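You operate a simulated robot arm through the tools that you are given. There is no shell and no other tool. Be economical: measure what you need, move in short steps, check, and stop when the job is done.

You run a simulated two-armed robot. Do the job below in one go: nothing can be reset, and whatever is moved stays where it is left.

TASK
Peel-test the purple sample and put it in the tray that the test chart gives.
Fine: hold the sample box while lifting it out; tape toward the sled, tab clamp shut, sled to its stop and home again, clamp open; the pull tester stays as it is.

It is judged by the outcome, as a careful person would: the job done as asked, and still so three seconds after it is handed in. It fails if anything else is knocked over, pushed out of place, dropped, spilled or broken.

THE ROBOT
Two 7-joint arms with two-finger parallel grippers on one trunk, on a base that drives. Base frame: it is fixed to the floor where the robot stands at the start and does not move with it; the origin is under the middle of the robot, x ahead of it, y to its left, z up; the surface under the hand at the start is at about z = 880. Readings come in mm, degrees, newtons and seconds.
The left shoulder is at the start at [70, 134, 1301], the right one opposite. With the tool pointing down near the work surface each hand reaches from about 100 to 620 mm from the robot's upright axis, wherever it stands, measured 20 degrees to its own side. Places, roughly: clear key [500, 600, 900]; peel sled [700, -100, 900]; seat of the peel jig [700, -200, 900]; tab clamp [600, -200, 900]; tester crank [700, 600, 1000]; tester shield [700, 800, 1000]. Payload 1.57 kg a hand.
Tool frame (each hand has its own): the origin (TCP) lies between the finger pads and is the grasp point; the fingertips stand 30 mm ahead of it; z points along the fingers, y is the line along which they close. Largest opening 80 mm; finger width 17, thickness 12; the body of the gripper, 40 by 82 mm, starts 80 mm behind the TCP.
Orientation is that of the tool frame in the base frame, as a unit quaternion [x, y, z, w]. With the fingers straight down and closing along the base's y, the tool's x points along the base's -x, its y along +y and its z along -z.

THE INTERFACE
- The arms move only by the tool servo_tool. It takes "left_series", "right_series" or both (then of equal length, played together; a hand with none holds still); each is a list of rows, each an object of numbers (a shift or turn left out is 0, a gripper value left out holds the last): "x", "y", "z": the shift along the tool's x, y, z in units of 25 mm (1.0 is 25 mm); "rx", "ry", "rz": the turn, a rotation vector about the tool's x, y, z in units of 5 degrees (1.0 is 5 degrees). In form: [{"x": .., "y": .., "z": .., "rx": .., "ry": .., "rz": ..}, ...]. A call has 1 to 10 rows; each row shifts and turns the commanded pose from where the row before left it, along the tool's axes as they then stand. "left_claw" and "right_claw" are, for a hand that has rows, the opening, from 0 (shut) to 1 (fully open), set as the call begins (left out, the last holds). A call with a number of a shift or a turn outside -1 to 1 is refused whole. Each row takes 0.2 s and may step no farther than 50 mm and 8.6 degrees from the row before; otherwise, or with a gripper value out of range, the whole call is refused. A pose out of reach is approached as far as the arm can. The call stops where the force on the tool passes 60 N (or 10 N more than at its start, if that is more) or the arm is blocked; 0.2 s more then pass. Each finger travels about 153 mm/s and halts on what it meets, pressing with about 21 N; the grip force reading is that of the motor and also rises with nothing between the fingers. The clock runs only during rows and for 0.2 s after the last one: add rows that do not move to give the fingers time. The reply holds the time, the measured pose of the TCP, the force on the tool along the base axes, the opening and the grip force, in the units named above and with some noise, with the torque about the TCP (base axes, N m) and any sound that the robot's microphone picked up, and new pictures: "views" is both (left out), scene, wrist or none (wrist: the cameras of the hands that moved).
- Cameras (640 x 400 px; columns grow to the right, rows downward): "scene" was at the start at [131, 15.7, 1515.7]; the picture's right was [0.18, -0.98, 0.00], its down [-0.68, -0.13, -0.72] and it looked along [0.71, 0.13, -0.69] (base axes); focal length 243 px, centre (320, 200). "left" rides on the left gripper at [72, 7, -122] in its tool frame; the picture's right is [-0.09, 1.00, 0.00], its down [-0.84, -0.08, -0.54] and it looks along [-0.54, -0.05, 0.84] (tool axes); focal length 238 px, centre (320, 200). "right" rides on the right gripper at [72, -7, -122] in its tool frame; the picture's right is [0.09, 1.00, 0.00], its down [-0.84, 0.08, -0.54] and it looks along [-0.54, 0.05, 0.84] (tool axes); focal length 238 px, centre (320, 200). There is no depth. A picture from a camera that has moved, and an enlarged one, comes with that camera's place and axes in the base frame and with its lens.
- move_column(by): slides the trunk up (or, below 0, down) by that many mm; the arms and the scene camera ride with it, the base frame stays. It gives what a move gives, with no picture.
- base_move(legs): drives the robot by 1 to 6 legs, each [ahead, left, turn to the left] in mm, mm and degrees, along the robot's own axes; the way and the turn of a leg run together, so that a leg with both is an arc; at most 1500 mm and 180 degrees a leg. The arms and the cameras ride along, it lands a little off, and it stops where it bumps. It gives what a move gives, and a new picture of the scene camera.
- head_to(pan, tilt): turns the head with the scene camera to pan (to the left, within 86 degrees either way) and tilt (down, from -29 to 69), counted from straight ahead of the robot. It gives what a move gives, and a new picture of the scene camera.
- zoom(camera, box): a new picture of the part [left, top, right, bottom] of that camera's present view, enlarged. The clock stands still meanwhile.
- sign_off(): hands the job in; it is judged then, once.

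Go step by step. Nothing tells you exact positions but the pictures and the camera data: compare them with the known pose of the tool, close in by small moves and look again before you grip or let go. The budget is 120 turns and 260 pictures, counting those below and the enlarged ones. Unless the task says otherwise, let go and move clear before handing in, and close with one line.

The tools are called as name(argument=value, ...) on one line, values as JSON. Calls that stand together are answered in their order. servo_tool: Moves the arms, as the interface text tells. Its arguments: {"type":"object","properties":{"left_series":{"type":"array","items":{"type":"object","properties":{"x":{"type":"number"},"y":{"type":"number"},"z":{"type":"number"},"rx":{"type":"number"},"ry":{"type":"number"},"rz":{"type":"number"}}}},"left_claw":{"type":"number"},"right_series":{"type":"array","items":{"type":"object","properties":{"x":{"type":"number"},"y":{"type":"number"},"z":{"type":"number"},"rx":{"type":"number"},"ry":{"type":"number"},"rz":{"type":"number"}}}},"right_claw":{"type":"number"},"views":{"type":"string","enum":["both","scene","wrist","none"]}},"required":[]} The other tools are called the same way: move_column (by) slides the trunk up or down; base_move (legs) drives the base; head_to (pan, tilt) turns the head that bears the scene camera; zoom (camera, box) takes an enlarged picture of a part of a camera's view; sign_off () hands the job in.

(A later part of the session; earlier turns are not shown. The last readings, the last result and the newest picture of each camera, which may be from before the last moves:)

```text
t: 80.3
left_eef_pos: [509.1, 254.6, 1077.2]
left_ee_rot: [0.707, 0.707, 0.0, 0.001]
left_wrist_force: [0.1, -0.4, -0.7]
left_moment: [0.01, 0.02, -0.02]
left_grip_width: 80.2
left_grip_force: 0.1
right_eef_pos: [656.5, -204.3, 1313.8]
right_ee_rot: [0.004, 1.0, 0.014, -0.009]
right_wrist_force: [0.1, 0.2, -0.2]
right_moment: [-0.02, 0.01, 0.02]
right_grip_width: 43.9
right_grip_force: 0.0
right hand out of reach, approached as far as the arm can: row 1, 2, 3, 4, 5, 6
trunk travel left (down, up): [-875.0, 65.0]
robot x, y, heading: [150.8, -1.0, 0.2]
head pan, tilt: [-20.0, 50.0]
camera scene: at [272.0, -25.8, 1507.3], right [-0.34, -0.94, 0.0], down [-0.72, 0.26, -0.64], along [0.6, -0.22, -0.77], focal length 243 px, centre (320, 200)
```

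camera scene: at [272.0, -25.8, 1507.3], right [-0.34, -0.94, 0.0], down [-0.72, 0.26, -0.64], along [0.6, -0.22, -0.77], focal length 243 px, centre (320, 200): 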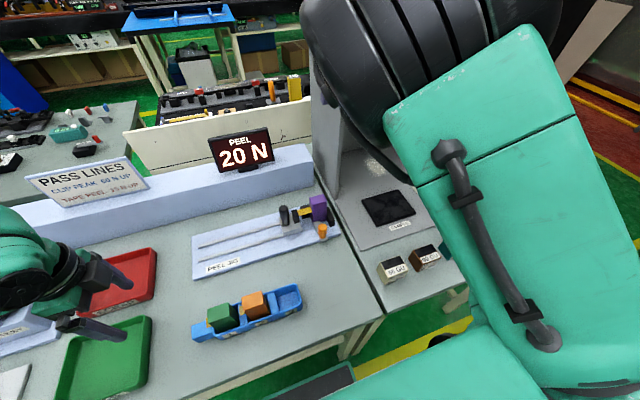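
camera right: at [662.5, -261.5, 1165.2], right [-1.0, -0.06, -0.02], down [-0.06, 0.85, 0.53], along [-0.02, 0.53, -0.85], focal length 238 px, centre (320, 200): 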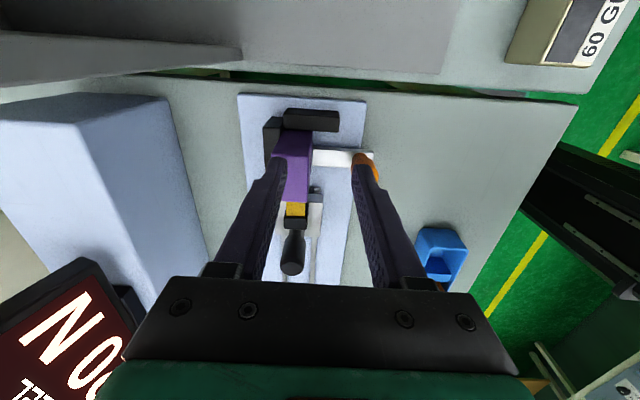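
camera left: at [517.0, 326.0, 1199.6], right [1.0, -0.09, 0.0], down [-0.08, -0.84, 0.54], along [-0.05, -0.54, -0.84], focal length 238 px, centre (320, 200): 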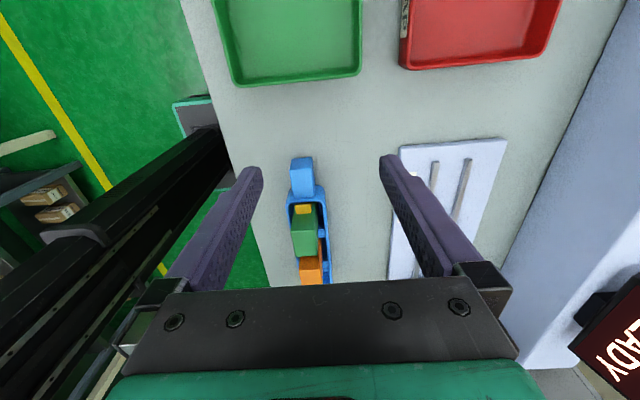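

The elbow seems to have passed straight and bent the wrong way when the hand overreached. I'll extend the arm out fully in free space and pull it back, so the elbow can bend the right way again.

servo_tool(right_series=[{"x": -0.6, "y": 0.8}, {"x": -0.6, "y": 0.8}, {"x": -0.6, "y": 0.8}, {"x": -0.8, "y": 0.8}, {"x": -0.8, "y": 0.8}, {"x": -0.8}, {"x": -0.8}, {"x": -0.8}, {"x": -0.8}, {"x": -0.8}], views="scene")

servo_tool(right_series=[{"x": 0.8}, {"x": 0.8}, {"x": 0.8}, {"x": 0.8}, {"x": 0.8}, {"x": 0.8}, {"x": 0.8}, {"x": 0.8}, {"x": 0.8}, {"x": 0.8}], views="scene")

```text
t: 82.5
left_eef_pos: [510.1, 254.4, 1078.0]
left_ee_rot: [0.707, 0.707, -0.001, 0.0]
left_wrist_force: [0.3, -0.1, 0.8]
left_moment: [0.0, 0.0, 0.0]
left_grip_width: 79.6
left_grip_force: 0.0
right_eef_pos: [699.8, -132.2, 1321.3]
right_ee_rot: [-0.008, 1.0, 0.005, -0.002]
right_wrist_force: [-0.6, 0.1, -0.3]
right_moment: [0.02, 0.0, 0.02]
right_grip_width: 43.9
right_grip_force: 0.1
right hand out of reach, approached as far as the arm can: row 4, 5, 6, 7, 8, 9, 10
trunk travel left (down, up): [-875.0, 65.0]
robot x, y, heading: [152.0, -3.3, -0.2]
head pan, tilt: [-20.0, 50.0]
camera scene: at [272.2, -26.0, 1507.2], right [-0.34, -0.94, 0.0], down [-0.72, 0.26, -0.64], along [0.6, -0.22, -0.77], focal length 243 px, centre (320, 200)
```

scene: 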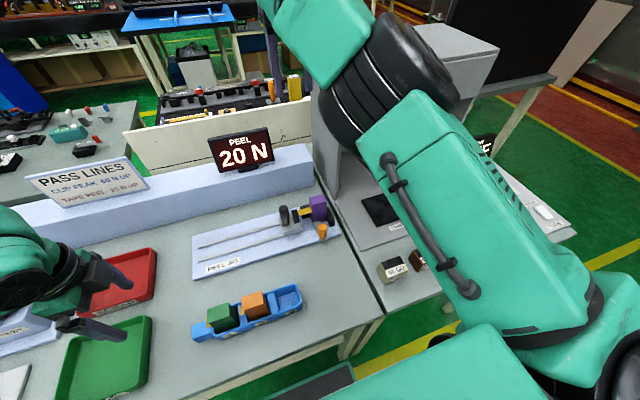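

```text
t: 84.7
left_eef_pos: [508.9, 253.7, 1078.6]
left_ee_rot: [0.707, 0.708, 0.0, 0.001]
left_wrist_force: [-0.2, -0.4, -0.3]
left_moment: [0.0, 0.0, 0.02]
left_grip_width: 79.9
left_grip_force: 0.1
right_eef_pos: [678.6, -142.4, 1328.7]
right_ee_rot: [-0.003, 1.0, 0.01, -0.003]
right_wrist_force: [0.4, 0.3, 0.3]
right_moment: [0.01, -0.01, 0.03]
right_grip_width: 44.1
right_grip_force: 0.0
right hand out of reach, approached as far as the arm can: row 1, 2, 3, 4, 5, 6, 7, 8, 9, 10
trunk travel left (down, up): [-875.0, 65.0]
robot x, y, heading: [149.1, -0.1, 0.1]
head pan, tilt: [-20.0, 50.0]
camera scene: at [272.2, -25.6, 1507.2], right [-0.34, -0.94, 0.0], down [-0.72, 0.26, -0.64], along [0.6, -0.22, -0.77], focal length 243 px, centre (320, 200)
```

scene: 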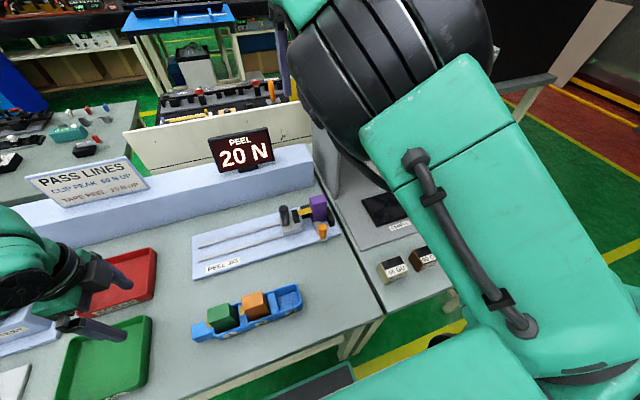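

servo_tool(right_series=[{"x": -1, "z": 0.8}, {"x": -1, "z": 0.8}, {"x": -1, "y": 1}, {"x": -1, "y": 1}, {"x": -1}, {"x": 1}, {"x": 1}, {"x": 1}, {"x": 1}, {"x": 1}], views="none")

servo_tool(right_series=[{"x": 1}, {"x": 1}, {"x": 1}, {"x": 1}], views="scene")

```text
t: 86.9
left_eef_pos: [508.6, 255.9, 1077.9]
left_ee_rot: [0.707, 0.707, 0.0, 0.0]
left_wrist_force: [0.4, -0.6, -0.3]
left_moment: [-0.04, -0.02, -0.03]
left_grip_width: 80.0
left_grip_force: 0.0
right_eef_pos: [712.3, -116.6, 1269.2]
right_ee_rot: [-0.008, 1.0, 0.004, -0.001]
right_wrist_force: [0.0, -0.1, -0.6]
right_moment: [0.02, 0.02, 0.02]
right_grip_width: 44.0
right_grip_force: 0.0
right hand out of reach, approached as far as the arm can: row 2, 3, 4, 5, 6, 7, 8, 9, 10
trunk travel left (down, up): [-875.0, 65.0]
robot x, y, heading: [148.7, -0.7, 0.1]
head pan, tilt: [-20.0, 50.0]
```

```text
t: 87.9
left_eef_pos: [510.1, 254.4, 1077.9]
left_ee_rot: [0.707, 0.707, 0.0, -0.001]
left_wrist_force: [0.0, 0.3, 0.2]
left_moment: [0.03, -0.01, 0.0]
left_grip_width: 79.9
left_grip_force: 0.0
right_eef_pos: [711.9, -117.7, 1268.7]
right_ee_rot: [-0.007, 1.0, 0.005, -0.002]
right_wrist_force: [0.3, -0.6, -1.1]
right_moment: [-0.03, 0.02, -0.02]
right_grip_width: 44.0
right_grip_force: 0.1
right hand out of reach, approached as far as the arm can: row 1, 2, 3, 4
trunk travel left (down, up): [-875.0, 65.0]
robot x, y, heading: [147.5, 2.6, -0.0]
head pan, tilt: [-20.0, 50.0]
camera scene: at [272.1, -25.7, 1507.3], right [-0.34, -0.94, 0.0], down [-0.72, 0.26, -0.64], along [0.6, -0.22, -0.77], focal length 243 px, centre (320, 200)
```

scene: 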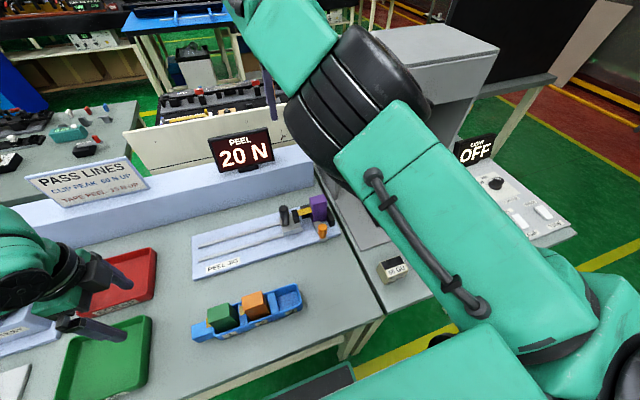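

The arm is still stuck near full stretch. I'll test how the commanded pose follows with small outward steps.

servo_tool(right_series=[{"x": -0.4}, {"x": -0.4}], views="none")

servo_tool(right_series=[{"x": -0.4}, {"x": -0.4}], views="none")

servo_tool(right_series=[{"x": 0.4}, {"x": 0.4}, {"x": 0.4}], views="none")

```text
t: 88.5
left_eef_pos: [511.0, 254.1, 1078.3]
left_ee_rot: [0.707, 0.707, -0.001, 0.001]
left_wrist_force: [-0.8, 0.2, 0.3]
left_moment: [-0.03, -0.01, -0.02]
left_grip_width: 79.5
left_grip_force: 0.0
right_eef_pos: [721.7, -117.8, 1267.2]
right_ee_rot: [-0.009, 1.0, 0.004, -0.002]
right_wrist_force: [0.2, 0.5, -0.6]
right_moment: [0.0, -0.02, -0.01]
right_grip_width: 43.9
right_grip_force: 0.1
right hand out of reach, approached as far as the arm can: row 2
trunk travel left (down, up): [-875.0, 65.0]
robot x, y, heading: [150.2, -0.9, 0.0]
head pan, tilt: [-20.0, 50.0]
```

```text
t: 89.1
left_eef_pos: [510.7, 254.5, 1077.5]
left_ee_rot: [0.707, 0.707, 0.0, 0.0]
left_wrist_force: [0.1, 0.6, -0.6]
left_moment: [-0.02, 0.01, -0.03]
left_grip_width: 80.2
left_grip_force: 0.1
right_eef_pos: [721.5, -116.7, 1267.7]
right_ee_rot: [-0.007, 1.0, 0.004, -0.001]
right_wrist_force: [-0.4, -0.4, -0.3]
right_moment: [0.0, -0.01, 0.01]
right_grip_width: 44.0
right_grip_force: 0.0
right hand out of reach, approached as far as the arm can: row 1, 2
trunk travel left (down, up): [-875.0, 65.0]
robot x, y, heading: [149.2, -0.1, -0.0]
head pan, tilt: [-20.0, 50.0]
```

```text
t: 89.9
left_eef_pos: [510.8, 254.1, 1078.0]
left_ee_rot: [0.708, 0.707, 0.0, 0.001]
left_wrist_force: [1.2, 0.3, 0.2]
left_moment: [-0.04, 0.01, -0.01]
left_grip_width: 79.9
left_grip_force: 0.0
right_eef_pos: [711.7, -118.4, 1267.5]
right_ee_rot: [-0.007, 1.0, 0.005, -0.001]
right_wrist_force: [0.7, -0.3, 0.1]
right_moment: [-0.03, 0.01, 0.03]
right_grip_width: 44.1
right_grip_force: 0.0
right hand out of reach, approached as far as the arm can: row 2, 3
trunk travel left (down, up): [-875.0, 65.0]
robot x, y, heading: [151.4, 2.7, 0.2]
head pan, tilt: [-20.0, 50.0]
```

servo_tool(right_series=[{"x": -0.38}, {"x": 0.8}, {"x": -0.34}, {"x": 0.8}, {"x": -0.42}, {"x": 0.8}, {"x": -0.36}, {"x": 0.8}], views="none")

servo_tool(right_series=[{"x": -0.44}, {"x": 0.8}, {"z": -0.6}, {"x": 0.8}, {"z": 0.6}, {"x": 0.8}, {"y": 0.6}, {"x": 0.8}, {"y": -0.6}, {"x": 0.8}], views="none")

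servo_tool(right_series=[{"x": -1}, {"z": 1}, {"x": -1, "z": 1}, {"y": 1, "x": -1}, {"y": 1, "x": 1}, {"z": -1, "x": 1}, {"z": -1, "x": 1}, {"x": 1}], views="none")

```text
t: 91.7
left_eef_pos: [509.6, 254.1, 1077.3]
left_ee_rot: [0.707, 0.707, 0.001, 0.0]
left_wrist_force: [-0.5, -0.4, -0.3]
left_moment: [-0.02, 0.03, -0.01]
left_grip_width: 80.0
left_grip_force: 0.1
right_eef_pos: [709.2, -116.0, 1270.1]
right_ee_rot: [-0.009, 1.0, 0.004, -0.001]
right_wrist_force: [-0.4, -0.7, 0.3]
right_moment: [-0.01, 0.01, 0.0]
right_grip_width: 43.9
right_grip_force: 0.2
right hand out of reach, approached as far as the arm can: row 2, 4, 6, 8
trunk travel left (down, up): [-875.0, 65.0]
robot x, y, heading: [148.9, 2.0, 0.0]
head pan, tilt: [-20.0, 50.0]
```

```text
t: 93.9
left_eef_pos: [509.9, 255.4, 1077.8]
left_ee_rot: [0.707, 0.707, 0.0, 0.001]
left_wrist_force: [0.6, 0.3, -0.2]
left_moment: [0.01, -0.02, -0.04]
left_grip_width: 79.9
left_grip_force: 0.0
right_eef_pos: [704.2, -129.0, 1281.4]
right_ee_rot: [-0.008, 1.0, 0.004, -0.002]
right_wrist_force: [-0.5, 0.1, 0.0]
right_moment: [0.03, -0.03, -0.01]
right_grip_width: 43.8
right_grip_force: 0.1
right hand out of reach, approached as far as the arm can: row 2, 4, 5, 6, 7, 8, 10
trunk travel left (down, up): [-875.0, 65.0]
robot x, y, heading: [147.5, -1.3, 0.0]
head pan, tilt: [-20.0, 50.0]
```

```text
t: 95.7
left_eef_pos: [509.4, 256.8, 1077.2]
left_ee_rot: [0.707, 0.707, 0.0, 0.001]
left_wrist_force: [0.4, 0.9, 0.5]
left_moment: [0.02, -0.05, -0.01]
left_grip_width: 79.9
left_grip_force: 0.1
right_eef_pos: [726.3, -128.1, 1229.9]
right_ee_rot: [-0.008, 1.0, 0.004, -0.001]
right_wrist_force: [-0.3, -0.3, 0.6]
right_moment: [-0.02, 0.01, 0.02]
right_grip_width: 43.8
right_grip_force: 0.1
right hand out of reach, approached as far as the arm can: row 1, 3, 4, 5, 6, 7, 8
trunk travel left (down, up): [-875.0, 65.0]
robot x, y, heading: [151.7, 0.3, -0.1]
head pan, tilt: [-20.0, 50.0]
```

The right elbow won't unfold, so I'll finish with the left arm. First I'll park the right hand high and back, clear of the light booth, and start turning the left hand to the mirrored grasp yaw.

servo_tool(right_series=[{"z": -1}, {"z": -1}, {"z": -1}, {"z": -1}, {"z": -1, "x": 0.2}, {"z": -1, "x": 0.2}, {"z": -1, "x": 0.2}, {"z": -1, "x": 0.2}, {"z": -1, "x": 0.2}, {"z": -1, "x": 0.2}], left_series=[{"rz": -1}, {"rz": -1}, {"rz": -1}, {"rz": -1}, {"rz": -1}, {"rz": -1}, {"rz": -1}, {"rz": -1}, {"rz": -1}, {"rz": -1}], views="none")

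servo_tool(right_series=[{"z": -1, "x": 0.5}, {"z": -1, "x": 0.5}, {"z": -1, "x": 0.5}, {"z": -1, "x": 0.5}, {"x": 0.5}, {"x": 0.5}, {"x": 0.5}, {"x": 0.5}, {"x": 0.5}, {"x": 0.5}], left_series=[{"rz": -1}, {"rz": -1}, {"rz": -1}, {"rz": -1}, {"rz": -1}, {"rz": -1}, {"rz": -1}, {"rz": -1}, {"rz": -1}, {"rz": -1}], views="scene")

```text
t: 97.9
left_eef_pos: [508.1, 254.8, 1079.6]
left_ee_rot: [0.341, 0.94, 0.001, 0.001]
left_wrist_force: [-0.7, -0.6, 0.7]
left_moment: [-0.02, -0.04, 0.03]
left_grip_width: 80.0
left_grip_force: 0.0
right_eef_pos: [666.0, -159.4, 1380.2]
right_ee_rot: [-0.008, 1.0, 0.004, 0.001]
right_wrist_force: [1.3, -0.4, 0.9]
right_moment: [0.01, -0.02, -0.01]
right_grip_width: 44.1
right_grip_force: 0.1
right hand out of reach, approached as far as the arm can: row 2, 3, 4, 5, 6, 7, 8, 9, 10
trunk travel left (down, up): [-875.0, 65.0]
robot x, y, heading: [150.1, -1.0, -0.1]
head pan, tilt: [-20.0, 50.0]
```

```text
t: 100.1
left_eef_pos: [508.7, 253.3, 1078.5]
left_ee_rot: [-0.088, 0.996, 0.0, 0.0]
left_wrist_force: [-0.2, 0.2, -0.1]
left_moment: [0.0, -0.02, 0.01]
left_grip_width: 80.0
left_grip_force: 0.0
right_eef_pos: [559.2, -203.5, 1445.1]
right_ee_rot: [-0.007, 1.0, 0.008, 0.0]
right_wrist_force: [-0.1, 0.4, -0.5]
right_moment: [-0.01, -0.01, 0.01]
right_grip_width: 43.9
right_grip_force: 0.1
right hand out of reach, approached as far as the arm can: row 1, 2, 3, 4, 5, 6, 7, 8, 9, 10
trunk travel left (down, up): [-875.0, 65.0]
robot x, y, heading: [148.4, -2.0, 0.1]
head pan, tilt: [-20.0, 50.0]
camera scene: at [271.6, -26.0, 1507.3], right [-0.34, -0.94, 0.0], down [-0.72, 0.26, -0.64], along [0.6, -0.22, -0.77], focal length 243 px, centre (320, 200)
```

scene: 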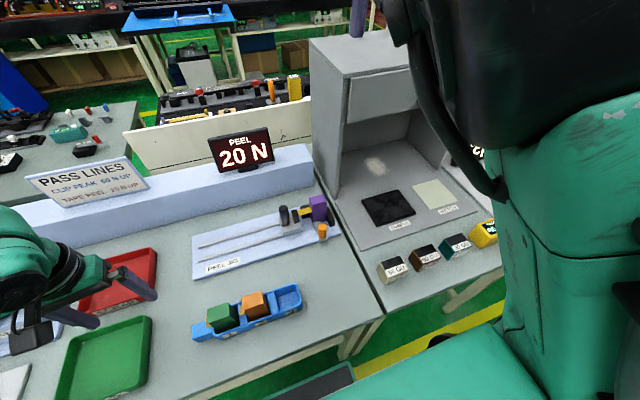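

servo_tool(right_series=[{"z": 0.6, "y": 0.3, "x": -0.2}, {"z": 0.6, "y": 0.3, "x": -0.2}, {"z": 0.6, "y": 0.3, "x": -0.2}, {"z": 0.6, "y": 0.3, "x": -0.2}, {"z": 0.6, "y": 0.3, "x": -0.2}, {"z": 0.6, "y": 0.3, "x": -0.2}, {"z": 0.6, "y": 0.3, "x": -0.2}, {"rz": 0}], left_series=[{"rz": -1}, {"rz": -1}, {"rz": -1}, {"rz": -1}, {"rz": -1}, {"rz": -1}, {"rz": -1}, {"rz": -1}], views="scene")

```text
t: 101.9
left_eef_pos: [509.4, 255.6, 1078.5]
left_ee_rot: [-0.424, 0.906, 0.001, 0.0]
left_wrist_force: [-0.4, -0.3, 1.1]
left_moment: [-0.01, -0.02, -0.01]
left_grip_width: 80.0
left_grip_force: 0.0
right_eef_pos: [560.5, -202.4, 1445.6]
right_ee_rot: [-0.005, 1.0, 0.008, 0.0]
right_wrist_force: [-0.1, -0.5, 0.1]
right_moment: [0.03, 0.02, -0.01]
right_grip_width: 43.9
right_grip_force: 0.1
right hand out of reach, approached as far as the arm can: row 1, 2, 3, 4, 5, 6, 7
trunk travel left (down, up): [-875.0, 65.0]
robot x, y, heading: [146.4, -0.1, -0.1]
head pan, tilt: [-20.0, 50.0]
camera scene: at [272.2, -25.8, 1507.2], right [-0.34, -0.94, 0.0], down [-0.72, 0.26, -0.64], along [0.6, -0.22, -0.77], focal length 243 px, centre (320, 200)
```

scene: 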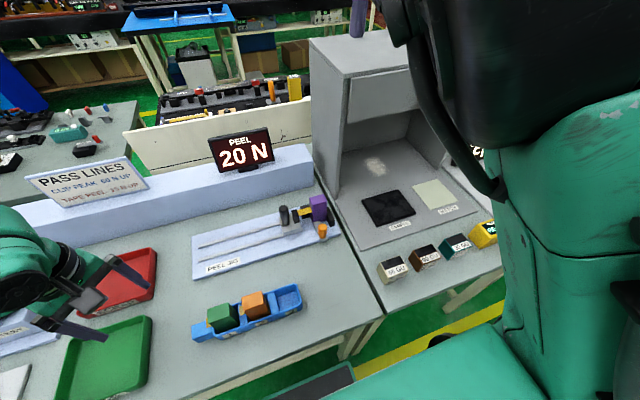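

The right hand is parked high. I'll finish the left yaw turn to -90° and then shift the base right, backing off from the bench first.

servo_tool(left_series=[{"rz": -1}, {"rz": -1}, {"rz": -1}, {"rz": -1}, {"rz": -1}, {"rz": -1}, {"rz": -1}, {"rz": -0.95}], views="wrist")

base_move(legs=[[-60, 0, 0], [0, -220, 0], [60, 0, 0]])

```text
t: 103.7
left_eef_pos: [508.7, 254.8, 1077.6]
left_ee_rot: [-0.707, 0.708, 0.0, 0.0]
left_wrist_force: [-0.1, 0.1, 0.2]
left_moment: [0.01, 0.04, -0.02]
left_grip_width: 79.9
left_grip_force: 0.1
right_eef_pos: [560.2, -203.0, 1444.9]
right_ee_rot: [-0.006, 1.0, 0.008, -0.001]
right_wrist_force: [1.0, 0.5, 0.1]
right_moment: [0.0, 0.01, -0.02]
right_grip_width: 43.7
right_grip_force: 0.1
trunk travel left (down, up): [-875.0, 65.0]
robot x, y, heading: [150.9, -1.7, 0.0]
head pan, tilt: [-20.0, 50.0]
camera left: at [503.1, 182.3, 1199.6], right [-1.0, 0.09, 0.0], down [0.08, 0.84, 0.54], along [0.05, 0.54, -0.84], focal length 238 px, centre (320, 200)
```

left: 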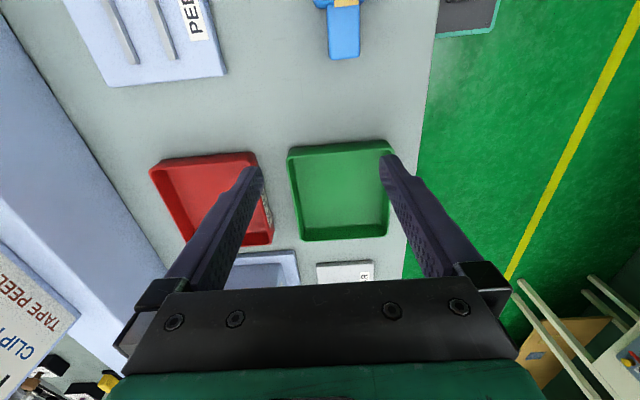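

```text
t: 106.6
left_eef_pos: [499.5, 36.6, 1079.8]
left_ee_rot: [-0.706, 0.708, -0.004, 0.002]
left_wrist_force: [-1.2, 0.6, 0.6]
left_moment: [0.02, -0.07, -0.01]
left_grip_width: 80.0
left_grip_force: 0.0
right_eef_pos: [546.2, -421.0, 1448.8]
right_ee_rot: [-0.007, 1.0, 0.007, 0.004]
right_wrist_force: [-0.6, 0.1, 1.3]
right_moment: [-0.02, -0.08, 0.0]
right_grip_width: 43.9
right_grip_force: 0.1
trunk travel left (down, up): [-875.0, 65.0]
robot x, y, heading: [145.9, -224.5, 0.1]
head pan, tilt: [-20.0, 50.0]
camera scene: at [258.7, -244.3, 1508.3], right [-0.34, -0.94, 0.0], down [-0.71, 0.26, -0.65], along [0.61, -0.22, -0.76], focal length 243 px, centre (320, 200)
```

scene: 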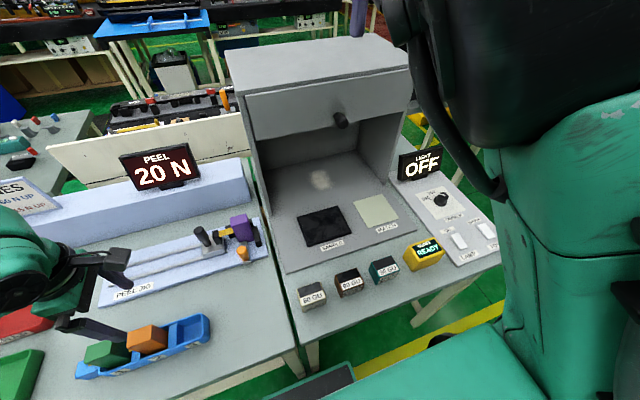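

The base moved without a bump. I'll bring the left hand over the clamp knob near (616, -161).

servo_tool(left_series=[{"x": 0.79, "y": -0.464}, {"x": 0.79, "y": -0.464}, {"x": 0.79, "y": -0.464}, {"x": 0.79, "y": -0.464}, {"x": 0.79, "y": -0.464}, {"x": 0.79, "y": -0.464}, {"x": 0.79, "y": -0.464}, {"x": 0.79, "y": -0.464}, {"x": 0.79, "y": -0.464}, {"x": 0.79, "y": -0.464}], left_claw=0.55, views="wrist")

head_to(pan=8, tilt=52)

zoom(camera="left", box=[220, 60, 420, 200])

```text
t: 108.8
left_eef_pos: [599.5, -131.9, 1082.5]
left_ee_rot: [-0.706, 0.709, -0.002, 0.0]
left_wrist_force: [0.4, 0.8, -0.6]
left_moment: [0.02, 0.01, 0.0]
left_grip_width: 44.3
left_grip_force: 0.1
left hand out of reach, approached as far as the arm can: row 9, 10
right_eef_pos: [556.9, -423.9, 1444.4]
right_ee_rot: [-0.007, 1.0, 0.008, 0.001]
right_wrist_force: [-0.2, -1.1, 0.1]
right_moment: [0.0, -0.01, -0.02]
right_grip_width: 43.8
right_grip_force: 0.0
trunk travel left (down, up): [-875.0, 65.0]
robot x, y, heading: [148.6, -220.9, 0.0]
head pan, tilt: [-20.0, 50.0]
camera left: at [594.1, -203.8, 1204.8], right [-1.0, 0.1, 0.0], down [0.08, 0.84, 0.54], along [0.05, 0.54, -0.84], focal length 238 px, centre (320, 200)
```

left: 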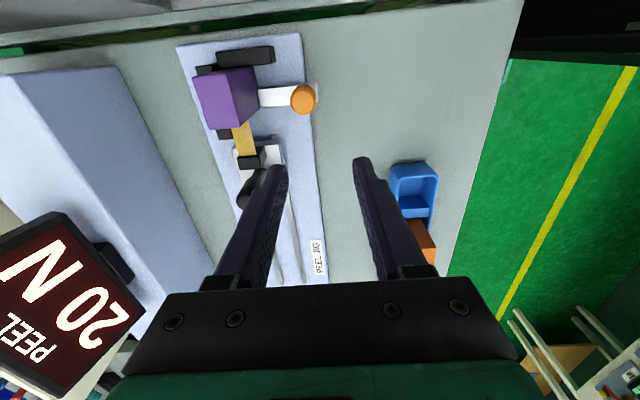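

```text
t: 109.7
left_eef_pos: [601.9, -132.6, 1083.0]
left_ee_rot: [-0.706, 0.708, -0.001, 0.0]
left_wrist_force: [0.2, 0.3, 0.5]
left_moment: [0.01, -0.02, 0.0]
left_grip_width: 43.8
left_grip_force: 0.1
right_eef_pos: [558.1, -425.8, 1445.2]
right_ee_rot: [-0.006, 1.0, 0.009, -0.001]
right_wrist_force: [-0.1, 0.0, -0.1]
right_moment: [-0.01, 0.0, -0.02]
right_grip_width: 43.9
right_grip_force: 0.1
trunk travel left (down, up): [-875.0, 65.0]
robot x, y, heading: [147.4, -225.6, 0.1]
head pan, tilt: [8.0, 52.0]
camera scene: at [270.0, -224.4, 1500.4], right [-0.06, -1.0, 0.0], down [-0.82, 0.05, -0.57], along [0.57, -0.03, -0.82], focal length 243 px, centre (320, 200)
```

scene: 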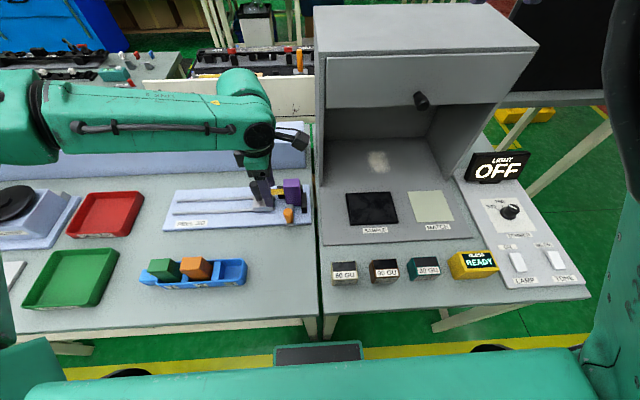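

```text
2.86 times, centred on (320, 130) of left
camera zoom: at [594.4, -204.0, 1204.6], right [-1.0, 0.1, 0.0], down [0.08, 0.84, 0.54], along [0.05, 0.54, -0.84], focal length 681 px, centre (320, 400)
```

zoom: 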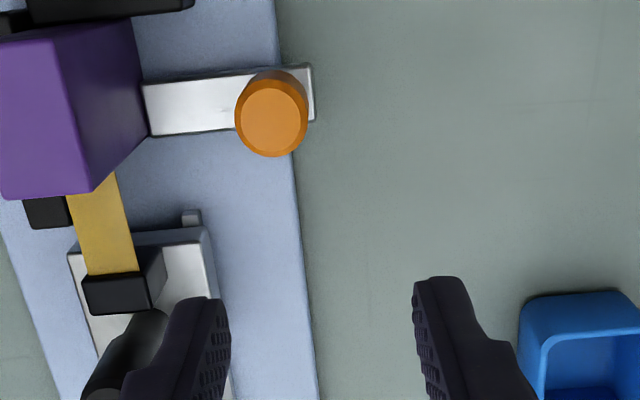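

The left arm is at its limit reaching this far across. I'll shift the base another 120 mm to the right.

base_move(legs=[[-60, 0, 0], [0, -120, 0], [60, 0, 0]])

servo_tool(left_series=[{"x": -0.8}, {"x": -0.8}, {"x": -0.8}, {"x": -0.4, "y": -0.3}, {"x": -0.4, "y": -0.2}], views="wrist")

```text
t: 112.1
left_eef_pos: [591.0, -249.6, 1086.0]
left_ee_rot: [-0.706, 0.708, -0.005, 0.001]
left_wrist_force: [-0.3, 0.5, 0.0]
left_moment: [-0.02, -0.07, -0.03]
left_grip_width: 44.2
left_grip_force: 0.0
right_eef_pos: [546.2, -541.7, 1449.0]
right_ee_rot: [-0.007, 1.0, 0.008, 0.005]
right_wrist_force: [-0.7, 0.4, 0.3]
right_moment: [-0.05, -0.11, 0.03]
right_grip_width: 44.1
right_grip_force: 0.0
trunk travel left (down, up): [-875.0, 65.0]
robot x, y, heading: [145.7, -342.6, 0.3]
head pan, tilt: [8.0, 52.0]
camera scene: at [257.1, -341.0, 1500.8], right [-0.05, -1.0, 0.0], down [-0.82, 0.04, -0.57], along [0.57, -0.03, -0.82], focal length 243 px, centre (320, 200)
```

scene: 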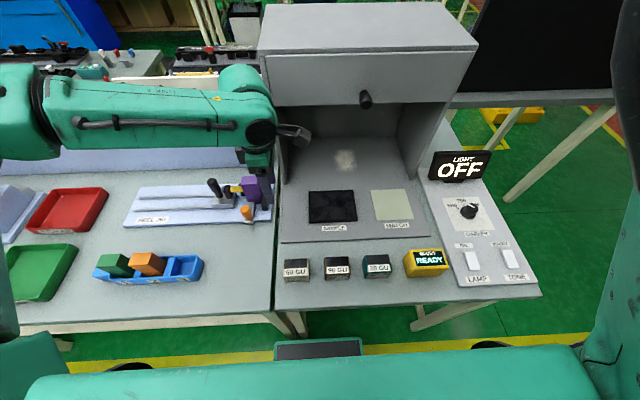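

```text
t: 113.3
left_eef_pos: [612.4, -169.7, 1082.2]
left_ee_rot: [-0.705, 0.709, -0.001, 0.0]
left_wrist_force: [0.3, 1.1, 0.1]
left_moment: [0.0, -0.03, -0.02]
left_grip_width: 44.2
left_grip_force: 0.2
right_eef_pos: [557.3, -542.9, 1443.9]
right_ee_rot: [-0.006, 1.0, 0.009, 0.0]
right_wrist_force: [-0.4, 0.8, 0.3]
right_moment: [-0.01, -0.05, 0.02]
right_grip_width: 44.2
right_grip_force: 0.0
trunk travel left (down, up): [-875.0, 65.0]
robot x, y, heading: [147.0, -342.1, 0.2]
head pan, tilt: [8.0, 52.0]
camera left: at [605.5, -242.5, 1204.7], right [-1.0, 0.09, 0.0], down [0.08, 0.84, 0.54], along [0.05, 0.54, -0.84], focal length 238 px, centre (320, 200)
```

left: 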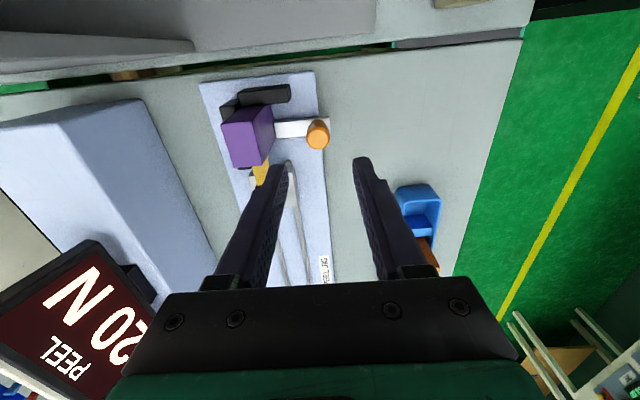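

servo_tool(left_series=[{"x": -0.3, "y": -0.16}, {"z": 0.8}, {"z": 0.8}, {"z": 0.8}, {"z": 0.8}], views="wrist")

zoom(camera="left", box=[220, 80, 420, 220])

```text
t: 114.5
left_eef_pos: [617.4, -163.2, 1003.0]
left_ee_rot: [-0.706, 0.708, -0.001, 0.0]
left_wrist_force: [0.3, 0.2, -0.2]
left_moment: [-0.06, -0.01, -0.03]
left_grip_width: 44.0
left_grip_force: 0.1
right_eef_pos: [557.8, -544.8, 1443.5]
right_ee_rot: [-0.007, 1.0, 0.01, -0.001]
right_wrist_force: [0.9, -0.5, -0.5]
right_moment: [-0.01, 0.01, 0.0]
right_grip_width: 44.3
right_grip_force: 0.0
trunk travel left (down, up): [-875.0, 65.0]
robot x, y, heading: [146.9, -344.0, -0.1]
head pan, tilt: [8.0, 52.0]
camera left: at [611.0, -236.2, 1124.8], right [-1.0, 0.09, 0.0], down [0.08, 0.84, 0.54], along [0.05, 0.54, -0.84], focal length 238 px, centre (320, 200)
```

left: 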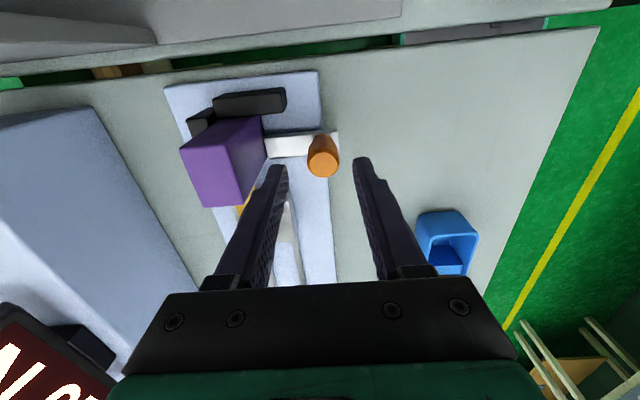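

```text
2.86 times, centred on (320, 150) of left
camera zoom: at [611.0, -236.2, 1124.8], right [-1.0, 0.09, 0.0], down [0.08, 0.84, 0.54], along [0.05, 0.54, -0.84], focal length 681 px, centre (320, 343)
```

zoom: 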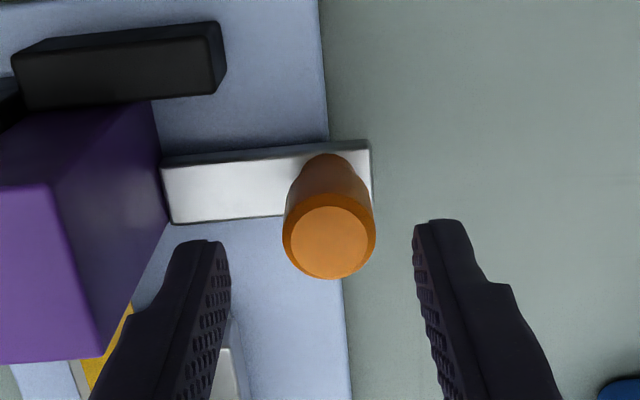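

servo_tool(left_series=[{"x": -0.16, "y": 0.04}, {"z": 0.7}, {"z": 0.7}, {"z": 0.6}, {"z": 0.36}], views="none")

servo_tool(left_series=[{}, {}, {}], left_claw=0, views="wrist")

```text
t: 115.7
left_eef_pos: [603.8, -149.7, 958.3]
left_ee_rot: [-0.706, 0.708, -0.001, 0.001]
left_wrist_force: [2.2, 1.3, 0.9]
left_moment: [-0.04, -0.06, 0.03]
left_grip_width: 45.6
left_grip_force: 0.6
left hand out of reach, approached as far as the arm can: row 3, 4, 5
right_eef_pos: [558.6, -544.9, 1444.1]
right_ee_rot: [-0.006, 1.0, 0.01, -0.001]
right_wrist_force: [0.7, -0.1, 0.8]
right_moment: [0.0, 0.01, 0.03]
right_grip_width: 44.0
right_grip_force: 0.1
trunk travel left (down, up): [-875.0, 65.0]
robot x, y, heading: [146.5, -342.5, -0.0]
head pan, tilt: [8.0, 52.0]
```

```text
t: 116.5
left_eef_pos: [602.6, -150.8, 957.5]
left_ee_rot: [-0.706, 0.708, -0.002, 0.0]
left_wrist_force: [0.9, -0.6, -1.0]
left_moment: [-0.19, -0.01, -0.02]
left_grip_width: 24.9
left_grip_force: 36.5
right_eef_pos: [557.7, -543.3, 1444.1]
right_ee_rot: [-0.007, 1.0, 0.009, 0.0]
right_wrist_force: [0.6, 0.6, 0.0]
right_moment: [0.03, 0.03, 0.01]
right_grip_width: 44.1
right_grip_force: 0.1
trunk travel left (down, up): [-875.0, 65.0]
robot x, y, heading: [147.8, -341.1, 0.1]
head pan, tilt: [8.0, 52.0]
camera left: at [596.2, -222.6, 1079.5], right [-1.0, 0.09, 0.0], down [0.08, 0.84, 0.54], along [0.05, 0.54, -0.84], focal length 238 px, centre (320, 200)
```

left: 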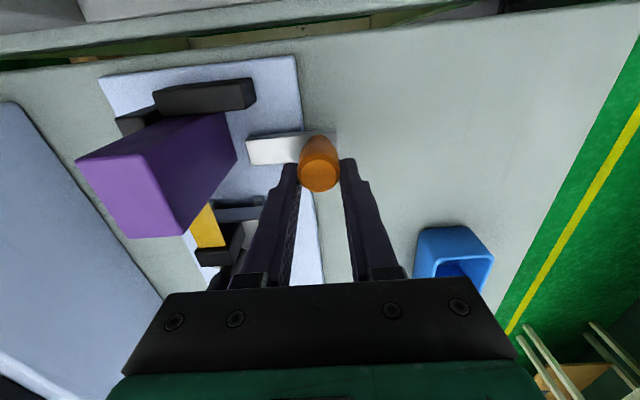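

The arm's limit slid the hand back and the knob with it, part-way open. The knob is gripped now, so I'll continue pulling it to its open stop (x≈585).

servo_tool(left_series=[{"y": 0.2}, {"y": 0.2}, {"y": 0.2}, {"y": 0.15}], views="wrist")

```text
t: 117.5
left_eef_pos: [585.7, -150.3, 957.0]
left_ee_rot: [-0.707, 0.708, -0.001, 0.0]
left_wrist_force: [6.8, 0.7, 6.6]
left_moment: [-0.05, 0.03, 0.02]
left_grip_width: 25.0
left_grip_force: 36.5
right_eef_pos: [558.6, -544.2, 1443.8]
right_ee_rot: [-0.007, 1.0, 0.01, -0.001]
right_wrist_force: [-0.2, -0.2, -0.7]
right_moment: [0.0, 0.01, 0.01]
right_grip_width: 44.2
right_grip_force: 0.0
trunk travel left (down, up): [-875.0, 65.0]
robot x, y, heading: [146.8, -339.5, 0.2]
head pan, tilt: [8.0, 52.0]
camera left: at [578.6, -222.6, 1079.4], right [-1.0, 0.09, 0.0], down [0.08, 0.84, 0.54], along [0.05, 0.54, -0.84], focal length 238 px, centre (320, 200)
```

left: 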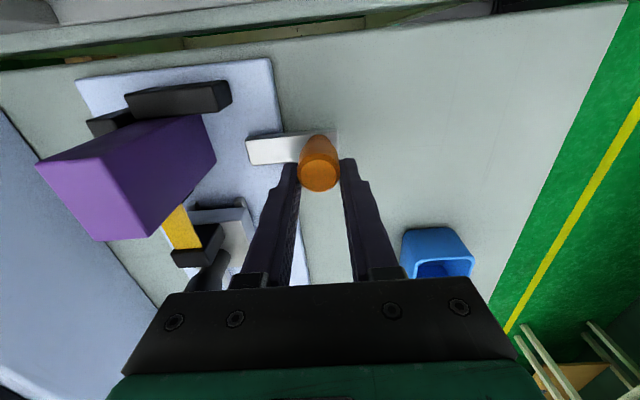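

servo_tool(left_series=[{"y": 0.12}, {"y": 0.08}], views="none")

```text
t: 118.1
left_eef_pos: [584.4, -150.5, 957.7]
left_ee_rot: [-0.706, 0.708, -0.004, 0.001]
left_wrist_force: [22.0, 4.1, 14.9]
left_moment: [0.41, -0.11, 0.12]
left_grip_width: 24.8
left_grip_force: 36.7
right_eef_pos: [562.1, -543.0, 1442.9]
right_ee_rot: [-0.006, 1.0, 0.01, -0.001]
right_wrist_force: [0.3, 0.2, -0.1]
right_moment: [0.02, -0.03, 0.05]
right_grip_width: 43.9
right_grip_force: 0.1
trunk travel left (down, up): [-875.0, 65.0]
robot x, y, heading: [147.4, -340.5, 0.3]
head pan, tilt: [8.0, 52.0]
```

The clamp is open at its stop. I'll release it, rise, and lower the trunk so the left arm reaches the sample more comfortably.

servo_tool(left_series=[{"y": -0.2}, {}], views="none")

servo_tool(left_series=[{}, {}, {}, {"z": -0.5}, {"z": -1}, {"z": -1}, {"z": -1}, {"z": -1}, {"z": -1}, {"z": -1}], left_claw=0.8, views="both")

```text
t: 118.7
left_eef_pos: [584.5, -149.5, 957.3]
left_ee_rot: [-0.706, 0.708, -0.001, -0.001]
left_wrist_force: [12.9, 3.3, 16.9]
left_moment: [-0.36, -0.22, 0.16]
left_grip_width: 24.8
left_grip_force: 36.6
right_eef_pos: [558.6, -545.1, 1444.6]
right_ee_rot: [-0.007, 1.0, 0.01, -0.001]
right_wrist_force: [0.9, -0.1, 0.7]
right_moment: [-0.02, -0.01, 0.0]
right_grip_width: 43.8
right_grip_force: 0.1
trunk travel left (down, up): [-875.0, 65.0]
robot x, y, heading: [149.6, -343.1, -0.0]
head pan, tilt: [8.0, 52.0]
```

```text
t: 120.9
left_eef_pos: [582.3, -150.4, 1120.9]
left_ee_rot: [-0.706, 0.709, -0.001, 0.0]
left_wrist_force: [1.2, -0.6, -0.1]
left_moment: [0.0, -0.03, -0.03]
left_grip_width: 64.0
left_grip_force: 0.0
right_eef_pos: [557.4, -543.6, 1443.6]
right_ee_rot: [-0.006, 1.0, 0.01, -0.001]
right_wrist_force: [-0.4, -0.8, 0.6]
right_moment: [0.0, -0.02, -0.01]
right_grip_width: 44.1
right_grip_force: 0.1
trunk travel left (down, up): [-875.0, 65.0]
robot x, y, heading: [148.2, -340.5, 0.3]
head pan, tilt: [8.0, 52.0]
camera scene: at [266.7, -342.5, 1498.3], right [-0.03, -1.0, 0.0], down [-0.84, 0.02, -0.55], along [0.55, -0.02, -0.84], focal length 243 px, centre (320, 200)
camera left: at [576.4, -222.2, 1242.4], right [-1.0, 0.09, 0.0], down [0.08, 0.84, 0.54], along [0.05, 0.54, -0.84], focal length 238 px, centre (320, 200)
```

scene: 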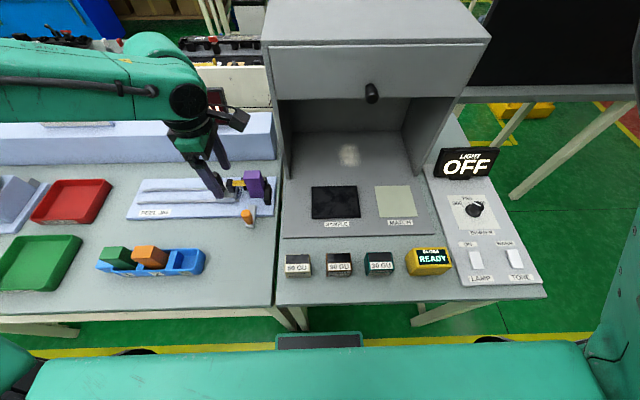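
left: 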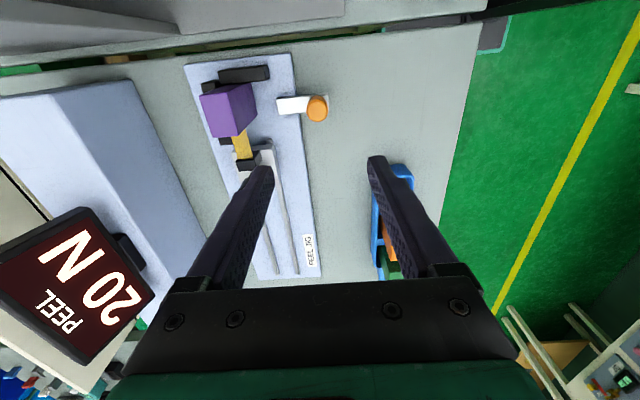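

move_column(by=-60)

servo_tool(left_series=[{"y": -0.5, "x": 0.15}, {"y": -0.5, "x": 0.15}, {"y": -0.5, "x": 0.15}, {"y": -0.5, "x": 0.15}, {"y": -0.5, "x": 0.15}], views="wrist")

```text
t: 121.9
left_eef_pos: [583.2, -149.4, 1059.9]
left_ee_rot: [-0.706, 0.708, -0.001, 0.001]
left_wrist_force: [0.4, 0.2, 0.9]
left_moment: [-0.01, 0.01, 0.0]
left_grip_width: 64.2
left_grip_force: 0.0
right_eef_pos: [556.8, -544.2, 1385.0]
right_ee_rot: [-0.006, 1.0, 0.011, -0.001]
right_wrist_force: [-0.3, 0.6, -0.8]
right_moment: [0.01, 0.02, -0.02]
right_grip_width: 44.2
right_grip_force: 0.0
trunk travel left (down, up): [-815.0, 125.0]
robot x, y, heading: [147.0, -343.6, 0.2]
head pan, tilt: [8.0, 52.0]
```

```text
t: 123.1
left_eef_pos: [646.2, -167.9, 1058.8]
left_ee_rot: [-0.705, 0.709, 0.0, -0.001]
left_wrist_force: [-0.3, 0.6, -0.1]
left_moment: [0.01, -0.03, -0.02]
left_grip_width: 63.9
left_grip_force: 0.0
right_eef_pos: [558.1, -543.9, 1383.4]
right_ee_rot: [-0.006, 1.0, 0.01, -0.001]
right_wrist_force: [0.5, -0.6, 1.1]
right_moment: [0.0, 0.03, 0.02]
right_grip_width: 44.0
right_grip_force: 0.0
trunk travel left (down, up): [-815.0, 125.0]
robot x, y, heading: [147.6, -341.6, 0.3]
head pan, tilt: [8.0, 52.0]
camera left: at [640.0, -240.5, 1181.7], right [-1.0, 0.09, 0.0], down [0.08, 0.84, 0.54], along [0.05, 0.54, -0.84], focal length 238 px, centre (320, 200)
```

left: 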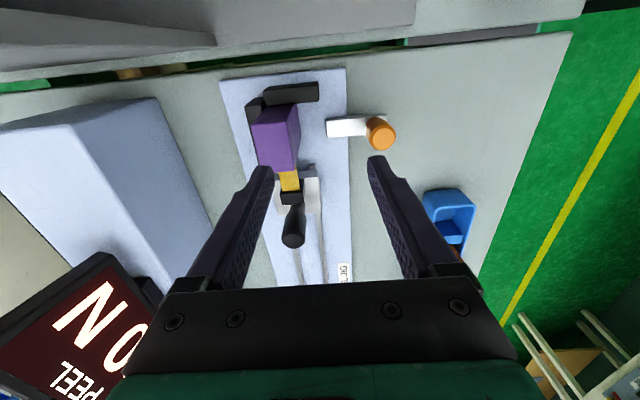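

servo_tool(left_series=[{"y": -0.5, "x": 0.1}, {"y": -0.5, "x": 0.1}, {"y": -0.5, "x": 0.1}, {"y": -0.14, "x": 0.02}], views="none")

move_column(by=-35)

servo_tool(left_series=[{}], views="both")

zoom(camera="left", box=[220, 80, 420, 220])

```text
t: 124.1
left_eef_pos: [678.5, -175.3, 1061.2]
left_ee_rot: [-0.706, 0.709, -0.002, 0.001]
left_wrist_force: [-0.7, -0.8, 0.4]
left_moment: [0.02, 0.0, -0.02]
left_grip_width: 64.0
left_grip_force: 0.0
left hand out of reach, approached as far as the arm can: row 3
right_eef_pos: [556.6, -544.4, 1383.8]
right_ee_rot: [-0.006, 1.0, 0.01, 0.0]
right_wrist_force: [0.0, 0.1, 0.7]
right_moment: [0.02, 0.02, -0.01]
right_grip_width: 43.9
right_grip_force: 0.1
trunk travel left (down, up): [-815.0, 125.0]
robot x, y, heading: [144.3, -339.1, 0.2]
head pan, tilt: [8.0, 52.0]
```

```text
t: 124.9
left_eef_pos: [679.3, -175.2, 1025.0]
left_ee_rot: [-0.706, 0.709, -0.001, 0.001]
left_wrist_force: [0.2, 0.5, 0.0]
left_moment: [0.0, -0.02, 0.0]
left_grip_width: 63.7
left_grip_force: 0.0
right_eef_pos: [557.4, -545.0, 1348.7]
right_ee_rot: [-0.006, 1.0, 0.01, -0.001]
right_wrist_force: [-0.2, 0.0, -0.7]
right_moment: [0.0, 0.02, 0.02]
right_grip_width: 44.1
right_grip_force: 0.1
trunk travel left (down, up): [-780.0, 160.0]
robot x, y, heading: [145.8, -340.0, 0.1]
head pan, tilt: [8.0, 52.0]
```

```text
t: 125.3
left_eef_pos: [678.3, -174.2, 1025.5]
left_ee_rot: [-0.706, 0.708, -0.002, 0.0]
left_wrist_force: [1.0, -0.5, -0.7]
left_moment: [-0.03, -0.02, -0.03]
left_grip_width: 63.7
left_grip_force: 0.1
right_eef_pos: [557.9, -543.4, 1349.8]
right_ee_rot: [-0.006, 1.0, 0.01, -0.001]
right_wrist_force: [1.1, -0.2, -0.3]
right_moment: [-0.02, 0.01, -0.02]
right_grip_width: 44.1
right_grip_force: 0.1
trunk travel left (down, up): [-780.0, 160.0]
robot x, y, heading: [145.6, -339.0, 0.0]
head pan, tilt: [8.0, 52.0]
camera scene: at [267.7, -342.3, 1403.2], right [-0.03, -1.0, 0.0], down [-0.84, 0.02, -0.54], along [0.54, -0.02, -0.84], focal length 243 px, centre (320, 200)
camera left: at [672.6, -246.9, 1147.4], right [-1.0, 0.09, 0.0], down [0.08, 0.84, 0.54], along [0.05, 0.54, -0.84], focal length 238 px, centre (320, 200)
```

scene: 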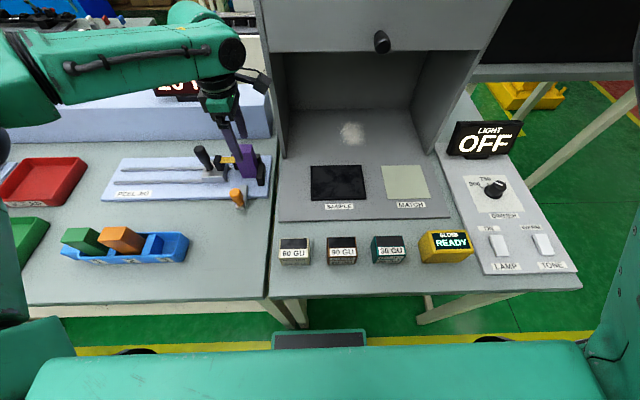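
left: 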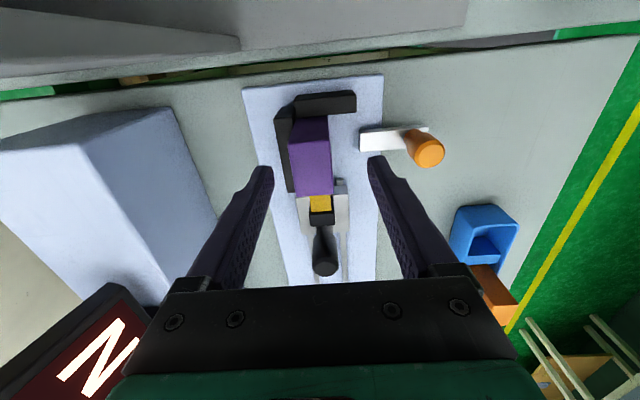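

```text
2.86 times, centred on (320, 150) of left
camera zoom: at [672.6, -246.9, 1147.4], right [-1.0, 0.09, 0.0], down [0.08, 0.84, 0.54], along [0.05, 0.54, -0.84], focal length 681 px, centre (320, 343)
```

zoom: 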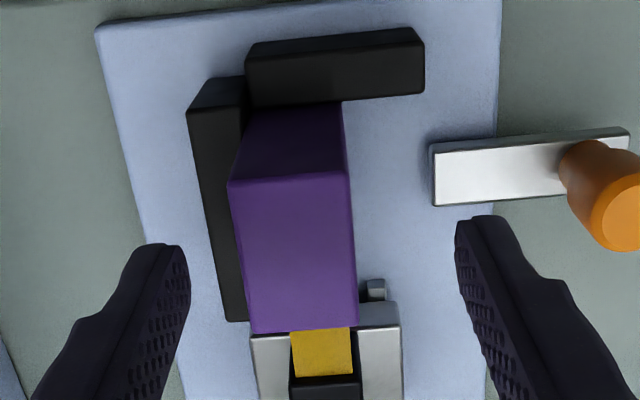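

servo_tool(left_series=[{"y": -0.18, "x": -0.1}, {"y": -0.17}], views="none")

move_column(by=-25)

zoom(camera="left", box=[220, 80, 420, 220])

```text
t: 125.9
left_eef_pos: [682.2, -170.0, 1027.1]
left_ee_rot: [-0.707, 0.707, -0.002, 0.0]
left_wrist_force: [0.2, -0.3, -1.0]
left_moment: [0.0, 0.0, 0.02]
left_grip_width: 64.1
left_grip_force: 0.1
left hand out of reach, approached as far as the arm can: row 2
right_eef_pos: [557.6, -545.3, 1349.8]
right_ee_rot: [-0.006, 1.0, 0.009, 0.0]
right_wrist_force: [0.3, 0.9, -0.4]
right_moment: [-0.02, 0.0, 0.0]
right_grip_width: 43.9
right_grip_force: 0.0
trunk travel left (down, up): [-780.0, 160.0]
robot x, y, heading: [146.4, -339.1, 0.2]
head pan, tilt: [8.0, 52.0]
```

```text
t: 126.6
left_eef_pos: [681.3, -171.7, 1001.3]
left_ee_rot: [-0.706, 0.708, -0.003, 0.0]
left_wrist_force: [-0.8, 1.0, -0.3]
left_moment: [-0.01, -0.02, 0.0]
left_grip_width: 64.1
left_grip_force: 0.1
right_eef_pos: [557.7, -544.0, 1324.5]
right_ee_rot: [-0.006, 1.0, 0.009, -0.001]
right_wrist_force: [0.2, 0.0, 0.3]
right_moment: [-0.03, 0.02, 0.02]
right_grip_width: 44.0
right_grip_force: 0.0
trunk travel left (down, up): [-755.0, 185.0]
robot x, y, heading: [149.3, -341.9, -0.1]
head pan, tilt: [8.0, 52.0]
```

```text
2.86 times, centred on (320, 150) of left
camera zoom: at [674.8, -243.1, 1122.8], right [-1.0, 0.09, 0.0], down [0.08, 0.84, 0.54], along [0.05, 0.54, -0.84], focal length 681 px, centre (320, 343)
```

zoom: 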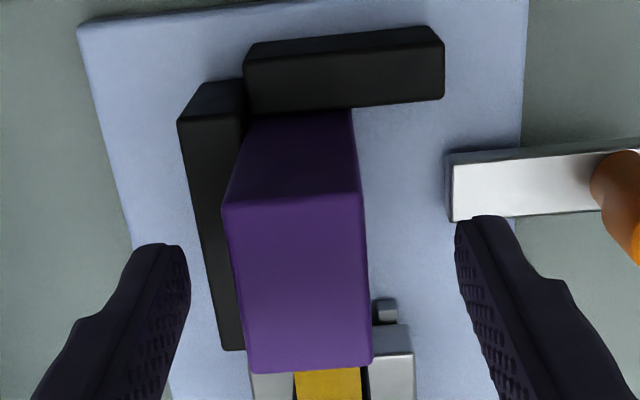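

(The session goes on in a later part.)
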